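You operate a simulated robot arm through the tools that you are given. There is no shell and no other tool. Be economical: measure what you need, move in short steps, check, and stop when the job is done.

Carry out the task below with a simulated robot arm. There is one attempt and no reset: what you move stays moved.

Task
Fetch the yellow module carrier and set it on the white blue-edged diffuser.

Only the result counts: the job must be done as asked and must still hold three seconds after the hand-in. Knocking over, shifting, dropping, spilling or breaking anything else fails it.

Robot
A 6-joint arm with a two-finger parallel gripper, fixed in place. Base frame: the origin is at the foot of the arm, x ahead of it, y to its left, z up; the work surface is at about z = 0. Lengths are in mm, angles in rad, forces in N, time in s.
With the tool pointing down near the work surface it reaches from about 180 to 460 mm from the base axis. Its first joint turns from -1.222 to 1.222 rad. Payload 1.9 kg.
The tool frame sits at the grasp point between the pads (the TCP): z along the fingers, y along the line on which they close. The tips reach 23 mm beyond it. The gripper opens to 94 mm. The fingers are 38 mm wide and 10 mm thick; the gripper's body (54 by 96 mm) begins 39 mm behind the TCP.
Orientation is that of the tool frame in the base frame, as [roll, pitch, yaw] about the fixed x, y, z axes, in that order (R = Rz(yaw) Ry(pitch) Rx(roll)). With the fingers straight down and closing along the base's y, the tool's x points along the base's -x, its y along +y and its z along -z.

Tools
- The arm moves only by the tool apply_moves. Its argument "plan" is a list of rows, each a list of 7 numbers: the shift along the tool's x, y, z in units of 25 mm (1.0 is 25 mm), then the turn, a rotation vector about the tool's x, y, z in units of 5 degrees (1.0 is 5 degrees), then the opening, from 0 (shut) to 1 (fully open). In form: [[tx, ty, tz, ax, ay, az, fingers], ...]. A call has 1 to 20 rows; each row shifts and turns the commanded pose from where the row before left it, along the tool's axes as they then stand. A call with a number of a shift or a turn outside -1 to 1 is refused whole. A row lasts 0.2 s, in which the tool goes at most 50 mm and 0.15 rad; a call with a longer step from one row to the next is refused whole, and so is a gripper value outside its range. A pose out of reach is approached as far as the arm can. The call stops where the force on the tool passes 40 N (or 10 N more than at its start, if that is more) or the arm is blocked; 0.2 s more then pass. The fingers move at their own pace (about 108 mm/s each) and stop on an object; they squeeze with about 43 N. The grip force told is the motor's: it shows also when the fingers shut on nothing. Time passes only in rows, and 0.2 s behind the last, so rows that do not move let the fingers close. The reply holds the time, the measured pose of the TCP, the force on the tool along the base axes, the opening and the grip force, in the units named above and with some noise, and new pictures: "views" is both (left out), scene, wrist or none.
- Cameras (640 x 400 px; columns grow to the right, rows downward): "scene" is fixed at [47.9, 303.5, 428.4]; the picture's right is [-0.84, -0.54, 0.00], its down [-0.29, 0.44, -0.85] and it looks along [0.46, -0.71, -0.53] (base axes); focal length 324 px, centre (320, 200). "wrist" rides on the gripper at [86, 16, -74] in the tool frame; the picture's right is [-0.18, 0.98, 0.00], its down [-0.58, -0.11, -0.81] and it looks along [-0.79, -0.15, 0.59] (tool axes); focal length 243 px, centre (320, 200). There is no depth. A picture from a camera that has moved, and an enlarged one, comes with that camera's place and axes in the base frame and with its lens.
- inspect(camera, box): a new picture of the part [left, top, right, bottom] of that camera's present view, enlarged. The clock stands still meanwhile.
- sign_off(): hands the job in; it is judged then, once.

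Go step by step. Nothing tells you positions but the pictures and the camera data: compare them with the known pose of the tool, close in by small moves and look again before you grip or let go. The budget is 90 turns and 170 pictures, counting those below and the enlarged ones. Unless the task says otherwise, let go and move clear before handing in, and close with one line.

The tools are called after "Call:" as name(argument=value, ...) on one line, values as JSON. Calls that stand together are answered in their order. apply_moves: Moves the arm, as the interface text tells. Its arguments: {"type":"object","properties":{"plan":{"type":"array","items":{"type":"array","items":{"type":"number"}}},"views":{"type":"string","enum":["both","scene","wrist","none"]}},"required":["plan"]} The other tools are called the same way: inspect (camera, box) takes an enlarged picture of a part of a camera's view; sign_off () hands the job in.

At the start:

```text
time: 0.0
tool_pos: [243.3, -78.3, 207.9]
ee_rot: [-3.141, 0.0, -3.141]
ft_force: [0.0, -0.2, 0.1]
gripper_width: 94.1
finger_force: 0.1
```

scene: 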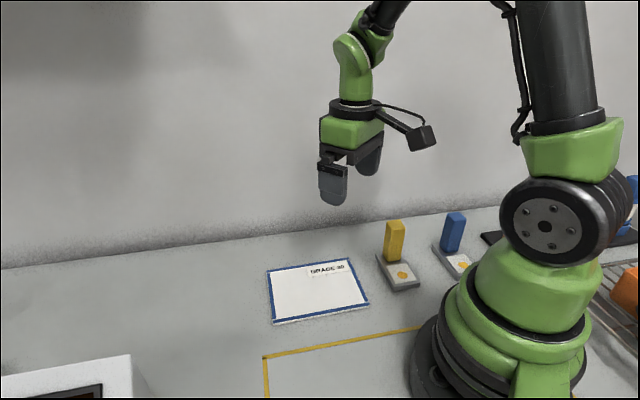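
wrist: 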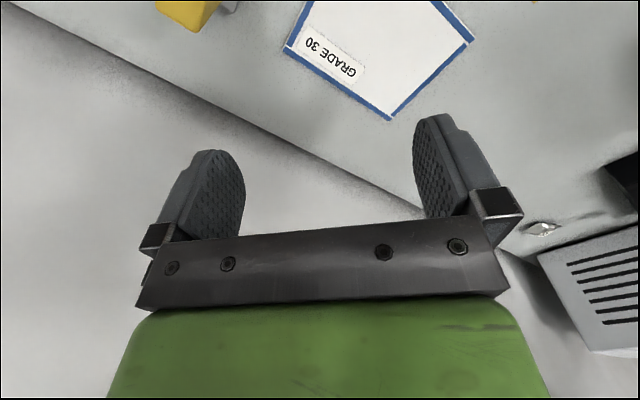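

I see a yellow upright handle on a small grey base near (160, -132), and the white blue-edged plate near (263, -24). I'll look at both more closely.

Call:
inspect(camera="scene", box=[360, 200, 488, 300])

Call:
inspect(camera="scene", box=[250, 240, 410, 340])

```text
4.00 times, centred on (424, 250) of scene
camera zoom: at [47.9, 303.5, 428.4], right [-0.84, -0.54, 0.0], down [-0.29, 0.44, -0.85], along [0.46, -0.71, -0.53], focal length 1295 px, centre (-96, 0)
```

zoom: 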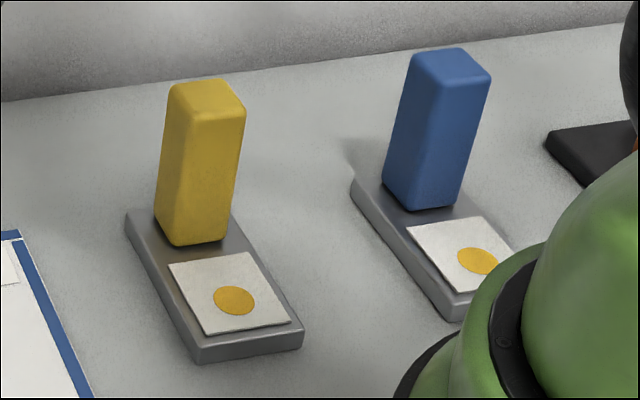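

```text
4.00 times, centred on (330, 290) of scene
camera zoom: at [47.9, 303.5, 428.4], right [-0.84, -0.54, 0.0], down [-0.29, 0.44, -0.85], along [0.46, -0.71, -0.53], focal length 1295 px, centre (280, -160)
```

zoom: 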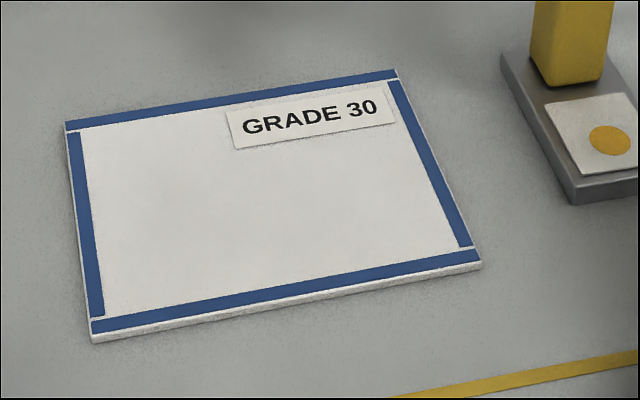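

The carrier's long axis runs at about 45°, along (0.7, -0.7). Its handle is about 25 mm square, near (187, -162), with its top at z ≈ 85. The diffuser has the same 45° alignment and is centred near (268, -22), so no turn is needed between pick and place. I'll go above the handle and yaw +45° so the fingers close along the long axis.

Call:
apply_moves(plan=[[0.56, -0.84, 0, 0, 0, 0, 0.8], [0.56, -0.84, 0, 0, 0, 0, 0.8], [0.56, -0.84, 0, 0, 0, 0, 0.8], [0.56, -0.84, 0, 0, 0, 0, 0.8], [0, 0, 0, 0, 0, -1, 0.8], [0, 0, 0, 0, 0, -1, 0.8], [0, 0, 0, 0, 0, -1, 0.8], [0, 0, 0, 0, 0, -1, 0.8], [0, 0, 0, 0, 0, -1, 0.8], [0, 0, 0, 0, 0, -1, 0.8], [0, 0, 0, 0, 0, -1, 0.8], [0, 0, 0, 0, 0, -1, 0.8], [0, 0, 0, 0, 0, -1, 0.8], [0, 0, 0, 0, 0, 0, 0.8], [0, 0, 0, 0, 0, 0, 0.8]])

```text
time: 3.2
tool_pos: [187.2, -163.5, 207.7]
ee_rot: [-3.14, -0.001, -2.356]
ft_force: [-0.7, -0.1, -0.3]
gripper_width: 75.4
finger_force: 0.0
camera wrist: at [112.7, -214.7, 283.2], right [-0.57, 0.82, 0.0], down [0.49, 0.33, 0.81], along [0.67, 0.46, -0.59], focal length 243 px, centre (320, 200)
```

scene: 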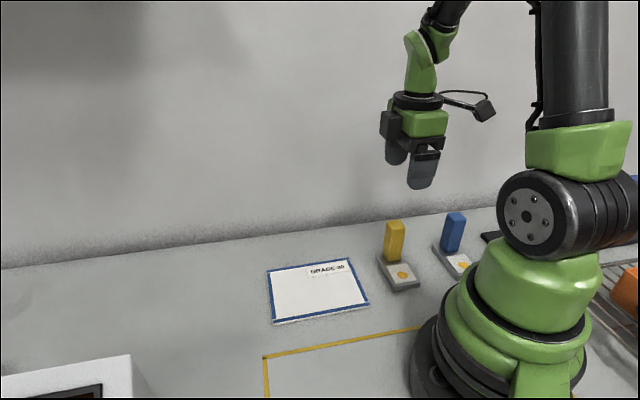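
wrist: 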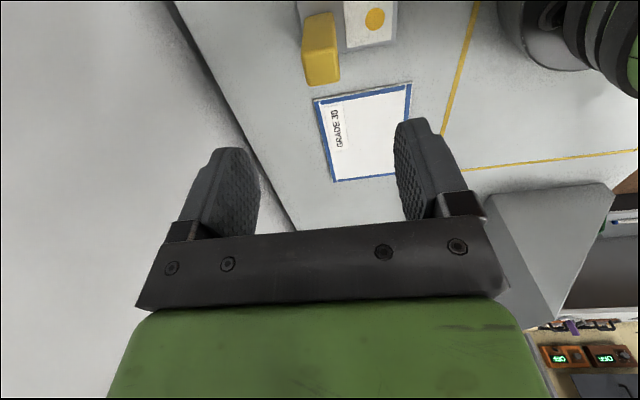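

The tool is over the handle. I'll check alignment in the wrist view before descending.

Call:
inspect(camera="wrist", box=[256, 0, 416, 100])

```text
4.00 times, centred on (336, 50) of wrist
camera zoom: at [112.7, -214.7, 283.2], right [-0.57, 0.82, 0.0], down [0.49, 0.33, 0.81], along [0.67, 0.46, -0.59], focal length 970 px, centre (256, 800)
```

zoom: 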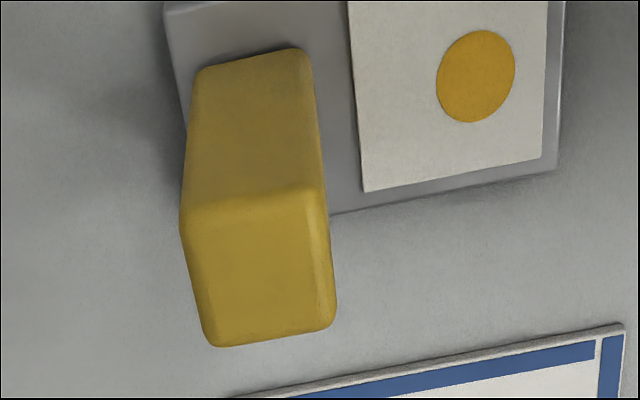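

The handle's top centre comes out at about (188.5, -160.5), and its faces are at 45° as expected. I'll make a small correction and descend to just above the top, then check again.

Call:
apply_moves(plan=[[-0.12, 0.05, 0.65, 0, 0, 0, 0.8], [0, 0, 0.65, 0, 0, 0, 0.8], [0, 0, 0.65, 0, 0, 0, 0.8], [0, 0, 0.65, 0, 0, 0, 0.8], [0, 0, 0.65, 0, 0, 0, 0.8], [0, 0, 0.5, 0, 0, 0, 0.8], [0, 0, 0, 0, 0, 0, 0.8]])

```text
time: 4.8
tool_pos: [186.6, -160.9, 114.1]
ee_rot: [3.14, 0.0, -2.358]
ft_force: [0.3, -0.4, -0.4]
gripper_width: 75.2
finger_force: 0.1
camera wrist: at [114.2, -211.6, 188.9], right [-0.56, 0.83, 0.0], down [0.49, 0.33, 0.81], along [0.67, 0.46, -0.59], focal length 243 px, centre (320, 200)
```

scene: 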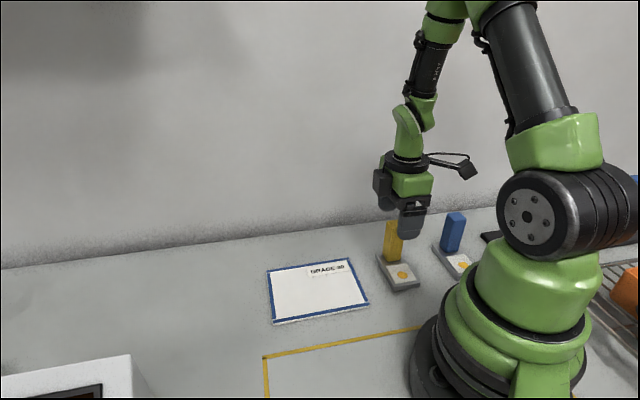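
wrist: 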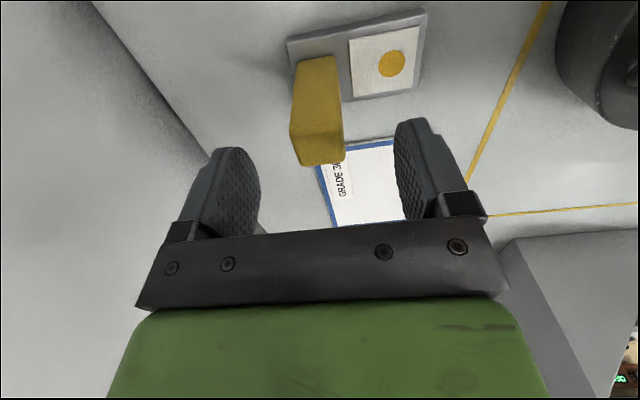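

The handle is centred between the pads. I'll descend to z ≈ 60, which puts the tips about 37 mm up and clear of the plate and tile.

Call:
apply_moves(plan=[[-0.04, -0.04, 0.45, 0, 0, 0, 0.8], [0, 0, 0.45, 0, 0, 0, 0.8], [0, 0, 0.45, 0, 0, 0, 0.8], [0, 0, 0.45, 0, 0, 0, 0.8], [0, 0, 0.36, 0, 0, 0, 0.8], [0, 0, 0, 0, 0, 0, 0.8]])

```text
time: 6.2
tool_pos: [188.4, -159.0, 61.1]
ee_rot: [-3.14, -0.001, -2.355]
ft_force: [0.7, 0.8, 0.2]
gripper_width: 75.0
finger_force: 0.1
camera wrist: at [114.9, -211.4, 135.6], right [-0.56, 0.83, 0.0], down [0.49, 0.33, 0.81], along [0.67, 0.46, -0.59], focal length 243 px, centre (320, 200)
```

scene: 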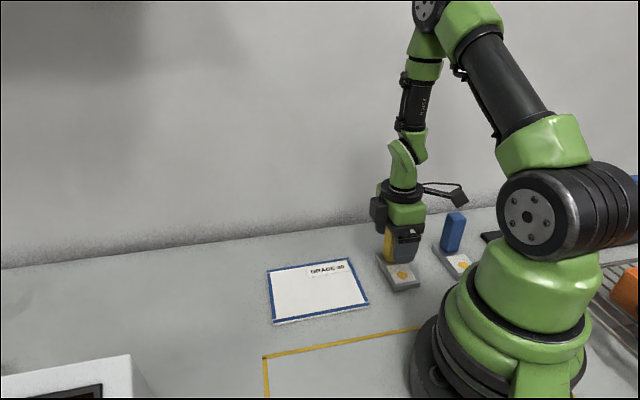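
wrist: 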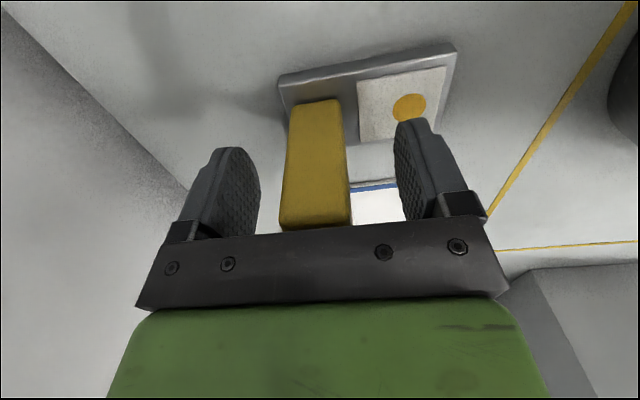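

The handle is well centred between the pads, so I'll close the fingers.

Call:
apply_moves(plan=[[0, 0, 0, 0, 0, 0, 0.45], [0, 0, 0, 0, 0, 0, 0.3], [0, 0, 0, 0, 0, 0, 0.1], [0, 0, 0, 0, 0, 0, 0.1], [0, 0, 0, 0, 0, 0, 0.1]], views="both")

```text
time: 7.4
tool_pos: [187.8, -158.9, 61.9]
ee_rot: [3.141, 0.0, -2.357]
ft_force: [0.5, 0.8, 0.0]
gripper_width: 27.7
finger_force: 43.6
camera wrist: at [115.0, -211.4, 135.7], right [-0.56, 0.83, 0.0], down [0.49, 0.33, 0.81], along [0.67, 0.46, -0.59], focal length 243 px, centre (320, 200)
```

scene: 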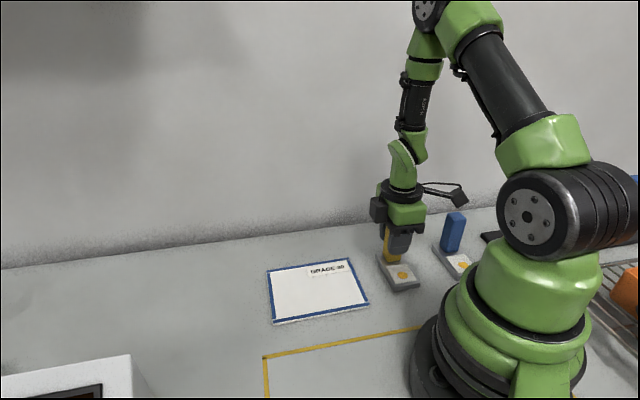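
wrist: 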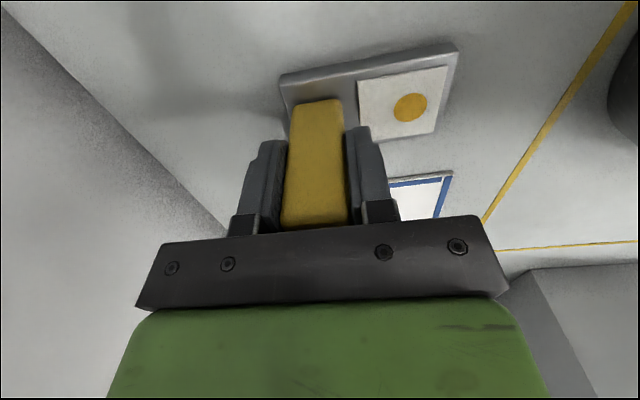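

The handle is held, with a width of 27.7 mm and 43 N of grip. I'll lift slowly.

Call:
apply_moves(plan=[[0, 0, -0.1, 0, 0, 0, 0.1], [0, 0, -0.2, 0, 0, 0, 0.1], [0, 0, -0.3, 0, 0, 0, 0.1], [0, 0, -0.3, 0, 0, 0, 0.1], [0, 0, -0.3, 0, 0, 0, 0.1], [0, 0, -0.3, 0, 0, 0, 0.1], [0, 0, -0.3, 0, 0, 0, 0.1], [0, 0, -0.2, 0, 0, 0, 0.1], [0, 0, -0.1, 0, 0, 0, 0.1], [0, 0, 0, 0, 0, 0, 0.1]])

```text
time: 9.6
tool_pos: [189.2, -161.2, 113.9]
ee_rot: [-3.14, 0.0, -2.357]
ft_force: [0.2, 0.1, -1.5]
gripper_width: 27.5
finger_force: 42.7
camera wrist: at [115.3, -211.6, 188.4], right [-0.56, 0.83, 0.0], down [0.49, 0.33, 0.81], along [0.67, 0.46, -0.59], focal length 243 px, centre (320, 200)
```

scene: 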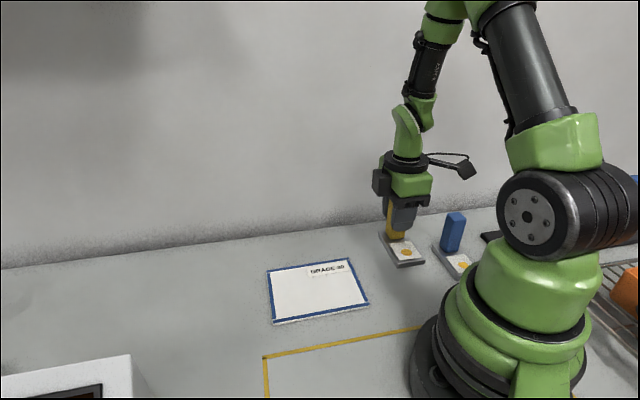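
wrist: 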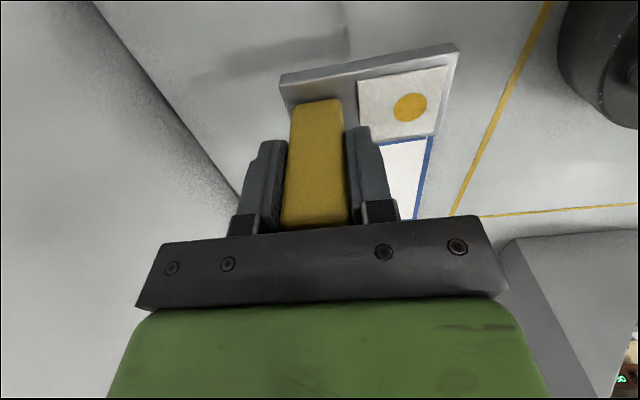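

The carrier is up, level, and weighs about 0.15 kg. Next I'll carry it smoothly to above the diffuser centre, with the handle going to about (289, -43).

Call:
apply_moves(plan=[[-0.2, 0.04, 0, 0, 0, 0, 0.1], [-0.4, 0.04, 0, 0, 0, 0, 0.1], [-0.6, 0.04, 0, 0, 0, 0, 0.1], [-0.6, 0.04, 0, 0, 0, 0, 0.1], [-0.6, 0.04, 0, 0, 0, 0, 0.1], [-0.6, 0.04, 0, 0, 0, 0, 0.1], [-0.6, 0.04, 0, 0, 0, 0, 0.1], [-0.6, 0.04, 0, 0, 0, 0, 0.1], [-0.6, 0.04, 0, 0, 0, 0, 0.1], [-0.6, 0.04, 0, 0, 0, 0, 0.1], [-0.4, 0.04, 0, 0, 0, 0, 0.1], [-0.25, 0.03, 0, 0, 0, 0, 0.1], [-0.1, 0, 0, 0, 0, 0, 0.1], [0, 0, 0, 0, 0, 0, 0.1], [0, 0, 0, 0, 0, 0, 0.1]])

```text
time: 12.8
tool_pos: [288.8, -42.2, 112.7]
ee_rot: [-3.14, 0.0, -2.357]
ft_force: [0.2, -0.2, -2.3]
gripper_width: 27.7
finger_force: 42.6
camera wrist: at [215.3, -94.4, 187.9], right [-0.56, 0.83, 0.0], down [0.49, 0.33, 0.81], along [0.67, 0.46, -0.59], focal length 243 px, centre (320, 200)
```

scene: 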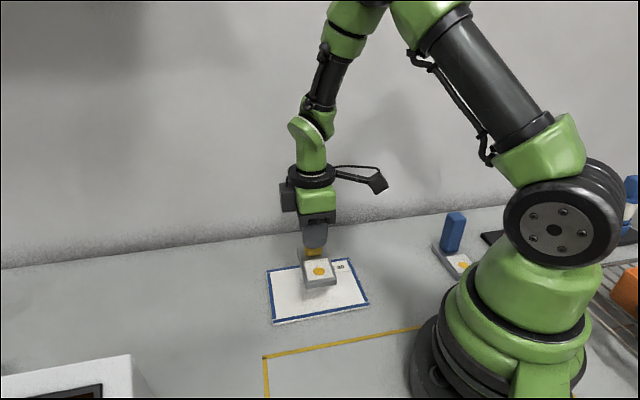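
wrist: 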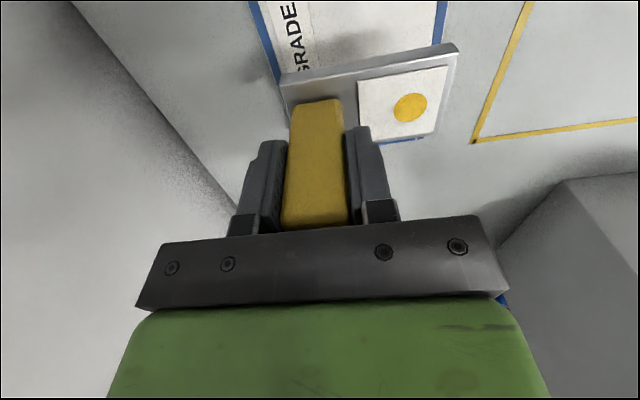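

The carrier is over the middle of the diffuser. I'll lower it to about 10 mm above contact and look again.

Call:
apply_moves(plan=[[0, 0, 0.2, 0, 0, 0, 0.1], [0, 0, 0.35, 0, 0, 0, 0.1], [0, 0, 0.35, 0, 0, 0, 0.1], [0, 0, 0.35, 0, 0, 0, 0.1], [0, 0, 0.2, 0, 0, 0, 0.1], [0, 0, 0, 0, 0, 0, 0.1]])

Call:
inspect(camera="scene", box=[250, 235, 410, 335])

```text
time: 14.2
tool_pos: [289.1, -42.6, 75.9]
ee_rot: [3.14, -0.001, -2.355]
ft_force: [0.3, -0.1, -1.8]
gripper_width: 27.8
finger_force: 43.2
camera wrist: at [215.5, -94.8, 152.2], right [-0.56, 0.83, 0.0], down [0.49, 0.33, 0.81], along [0.67, 0.46, -0.59], focal length 243 px, centre (320, 200)
```

scene: 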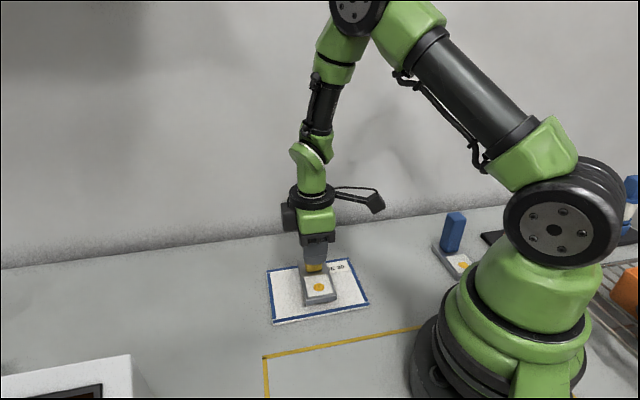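
wrist: 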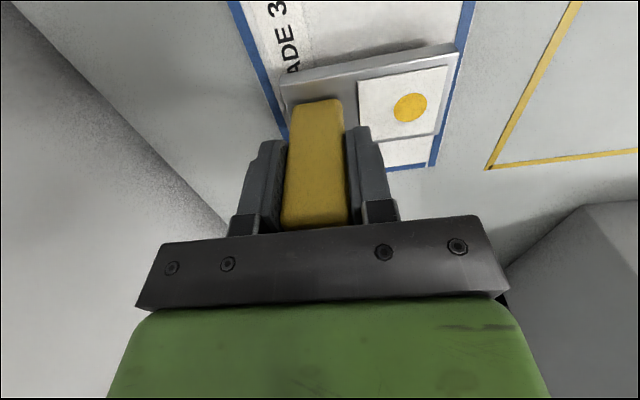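

```text
4.00 times, centred on (330, 285) of scene
camera zoom: at [47.9, 303.5, 428.4], right [-0.84, -0.54, 0.0], down [-0.29, 0.44, -0.85], along [0.46, -0.71, -0.53], focal length 1295 px, centre (280, -140)
```

zoom: 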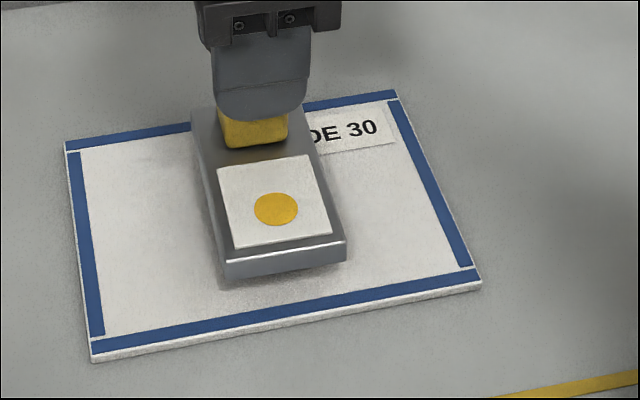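

The carrier is well centred over the plate. Now I'll lower it in small steps and watch the force.

Call:
apply_moves(plan=[[0, 0, 0.1, 0, 0, 0, 0.1], [0, 0, 0.1, 0, 0, 0, 0.1], [0, 0, 0.06, 0, 0, 0, 0.1], [0, 0, 0.04, 0, 0, 0, 0.1], [0, 0, 0, 0, 0, 0, 0.1]], views="none")

Call:
inspect(camera="scene", box=[282, 250, 362, 320])

```text
time: 15.4
tool_pos: [289.4, -44.0, 69.3]
ee_rot: [-3.141, -0.001, -2.355]
ft_force: [-0.8, 0.3, -1.7]
gripper_width: 27.6
finger_force: 42.8
```

```text
5.71 times, centred on (322, 285) of scene
camera zoom: at [47.9, 303.5, 428.4], right [-0.84, -0.54, 0.0], down [-0.29, 0.44, -0.85], along [0.46, -0.71, -0.53], focal length 1850 px, centre (309, -286)
```

zoom: 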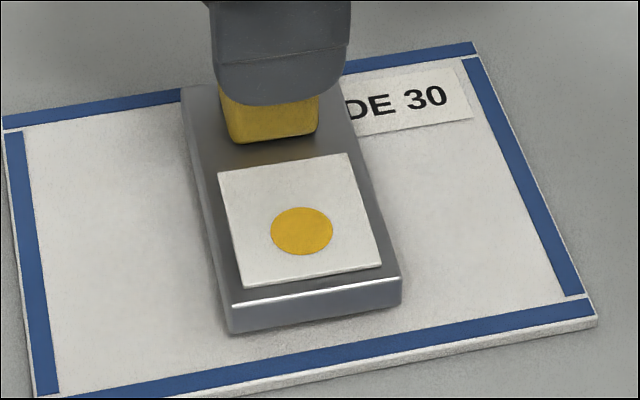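

Call:
apply_moves(plan=[[0, 0, 0.04, 0, 0, 0, 0.1], [0, 0, 0.04, 0, 0, 0, 0.1], [0, 0, 0, 0, 0, 0, 0.1]], views="none")

```text
time: 16.2
tool_pos: [288.5, -43.0, 69.1]
ee_rot: [3.141, 0.001, -2.356]
ft_force: [0.4, 0.1, -2.5]
gripper_width: 27.8
finger_force: 42.7
```

There's no contact yet, so I'll continue in small steps.

Call:
apply_moves(plan=[[0, 0, 0.03, 0, 0, 0, 0.1], [0, 0, 0.03, 0, 0, 0, 0.1], [0, 0, 0, 0, 0, 0, 0.1]], views="none")

```text
time: 17.0
tool_pos: [289.7, -43.4, 67.6]
ee_rot: [-3.141, 0.001, -2.358]
ft_force: [-0.2, -0.2, -2.4]
gripper_width: 27.6
finger_force: 43.4
```

Call:
apply_moves(plan=[[0, 0, 0.03, 0, 0, 0, 0.1], [0, 0, 0.03, 0, 0, 0, 0.1], [0, 0, 0, 0, 0, 0, 0.1]], views="none")

Call:
inspect(camera="scene", box=[282, 250, 362, 320])

```text
time: 17.8
tool_pos: [289.0, -43.1, 65.1]
ee_rot: [-3.14, 0.002, -2.356]
ft_force: [-2.7, -6.1, 24.7]
gripper_width: 27.6
finger_force: 42.8
```

```text
5.71 times, centred on (322, 285) of scene
camera zoom: at [47.9, 303.5, 428.4], right [-0.84, -0.54, 0.0], down [-0.29, 0.44, -0.85], along [0.46, -0.71, -0.53], focal length 1850 px, centre (309, -286)
```

zoom: 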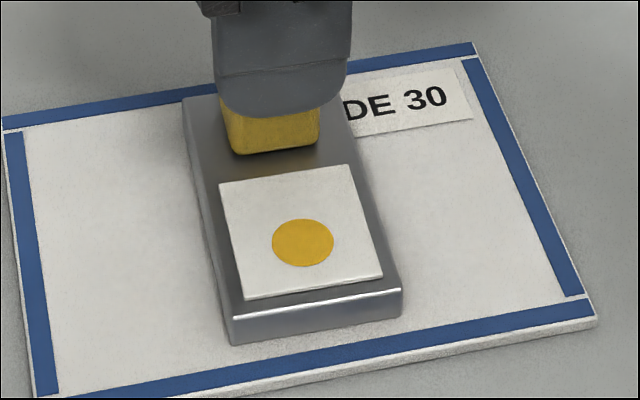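

It has made contact at about 25 N. I'll back off a little to relieve the load, then check.

Call:
apply_moves(plan=[[0, 0, -0.025, 0, 0, 0, 0.1], [0, 0, 0, 0, 0, 0, 0.1]], views="none")

```text
time: 18.4
tool_pos: [289.9, -42.7, 65.2]
ee_rot: [-3.141, 0.002, -2.356]
ft_force: [-0.1, 1.3, 15.7]
gripper_width: 27.9
finger_force: 43.2
```

Call:
apply_moves(plan=[[0, 0, -0.03, 0, 0, 0, 0.1], [0, 0, 0, 0, 0, 0, 0.1]], views="none")

```text
time: 19.0
tool_pos: [287.6, -42.2, 65.1]
ee_rot: [3.14, 0.0, -2.356]
ft_force: [-0.2, 0.1, -2.4]
gripper_width: 27.6
finger_force: 43.1
```

It's now hanging a fraction of a millimetre above the plate. I'll lower it by about 0.4 mm and open the fingers gradually.

Call:
apply_moves(plan=[[0, 0, 0.015, 0, 0, 0, 0.1], [0, 0, 0, 0, 0, 0, 0.1], [0, 0, 0, 0, 0, 0, 0.32], [0, 0, 0, 0, 0, 0, 0.4], [0, 0, 0, 0, 0, 0, 0.6], [0, 0, 0, 0, 0, 0, 0.75], [0, 0, 0, 0, 0, 0, 0.75]])

```text
time: 20.6
tool_pos: [289.2, -43.7, 66.0]
ee_rot: [3.141, 0.002, -2.358]
ft_force: [0.2, 0.2, -0.1]
gripper_width: 70.7
finger_force: 0.0
camera wrist: at [215.7, -94.2, 140.7], right [-0.56, 0.83, 0.0], down [0.49, 0.33, 0.81], along [0.67, 0.46, -0.59], focal length 243 px, centre (320, 200)
```

scene: 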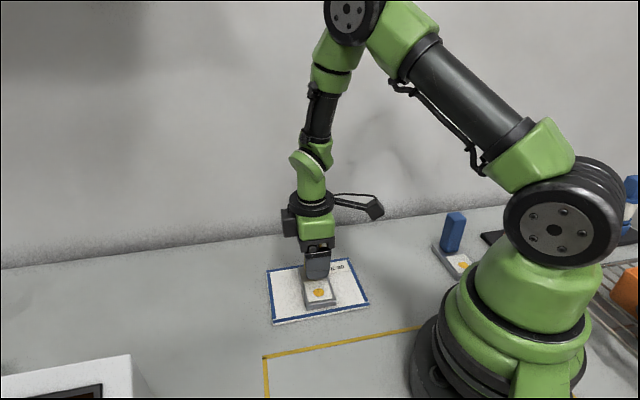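
wrist: 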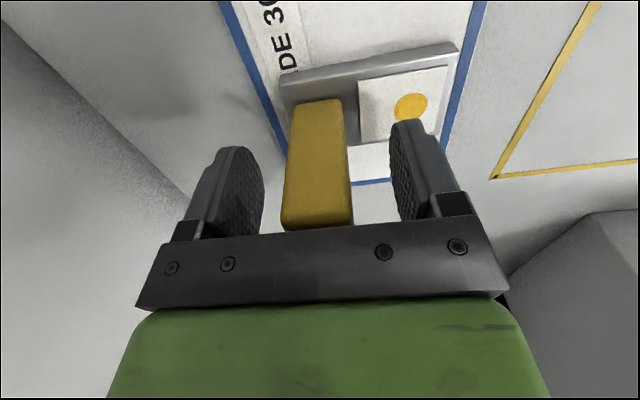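

The carrier is released and standing on its own. I'll retreat straight up.

Call:
apply_moves(plan=[[0, 0, -0.2, 0, 0, 0, 0.75], [0, 0, -0.5, 0, 0, 0, 0.75], [0, 0, -0.6, 0, 0, 0, 0.75], [0, 0, -0.6, 0, 0, 0, 0.75], [0, 0, -0.6, 0, 0, 0, 0.75], [0, 0, -0.6, 0, 0, 0, 0.75], [0, 0, -0.6, 0, 0, 0, 0.75], [0, 0, -0.6, 0, 0, 0, 0.75], [0, 0, -0.4, 0, 0, 0, 0.75], [0, 0, 0, 0, 0, 0, 0.75]], views="scene")

Call:
inspect(camera="scene", box=[250, 235, 410, 335])

```text
time: 22.8
tool_pos: [289.1, -42.8, 182.1]
ee_rot: [3.141, -0.001, -2.356]
ft_force: [-0.2, 0.1, -0.1]
gripper_width: 70.9
finger_force: 0.0
```

scene: 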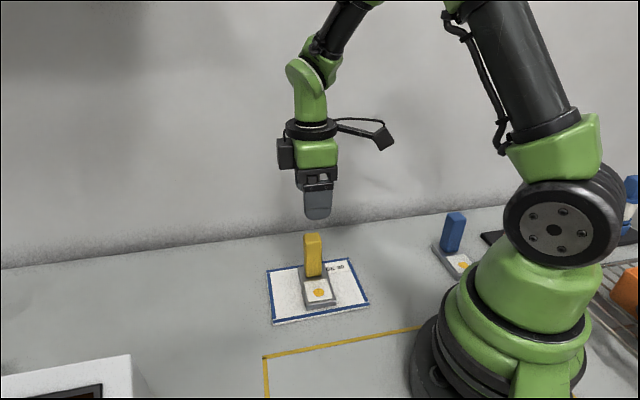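

```text
4.00 times, centred on (330, 285) of scene
camera zoom: at [47.9, 303.5, 428.4], right [-0.84, -0.54, 0.0], down [-0.29, 0.44, -0.85], along [0.46, -0.71, -0.53], focal length 1295 px, centre (280, -140)
```

zoom: 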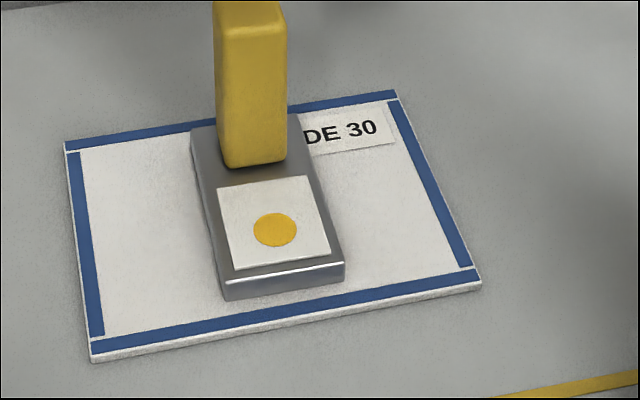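

The carrier stands level and fully inside the diffuser's edges, the diffuser hasn't moved, and the gripper is clear. I'm handing in.

Call:
sign_off()

```text
The job is handed in.
```

The yellow module carrier is standing on the white blue-edged diffuser, released with the gripper clear, and I saw nothing else moved.
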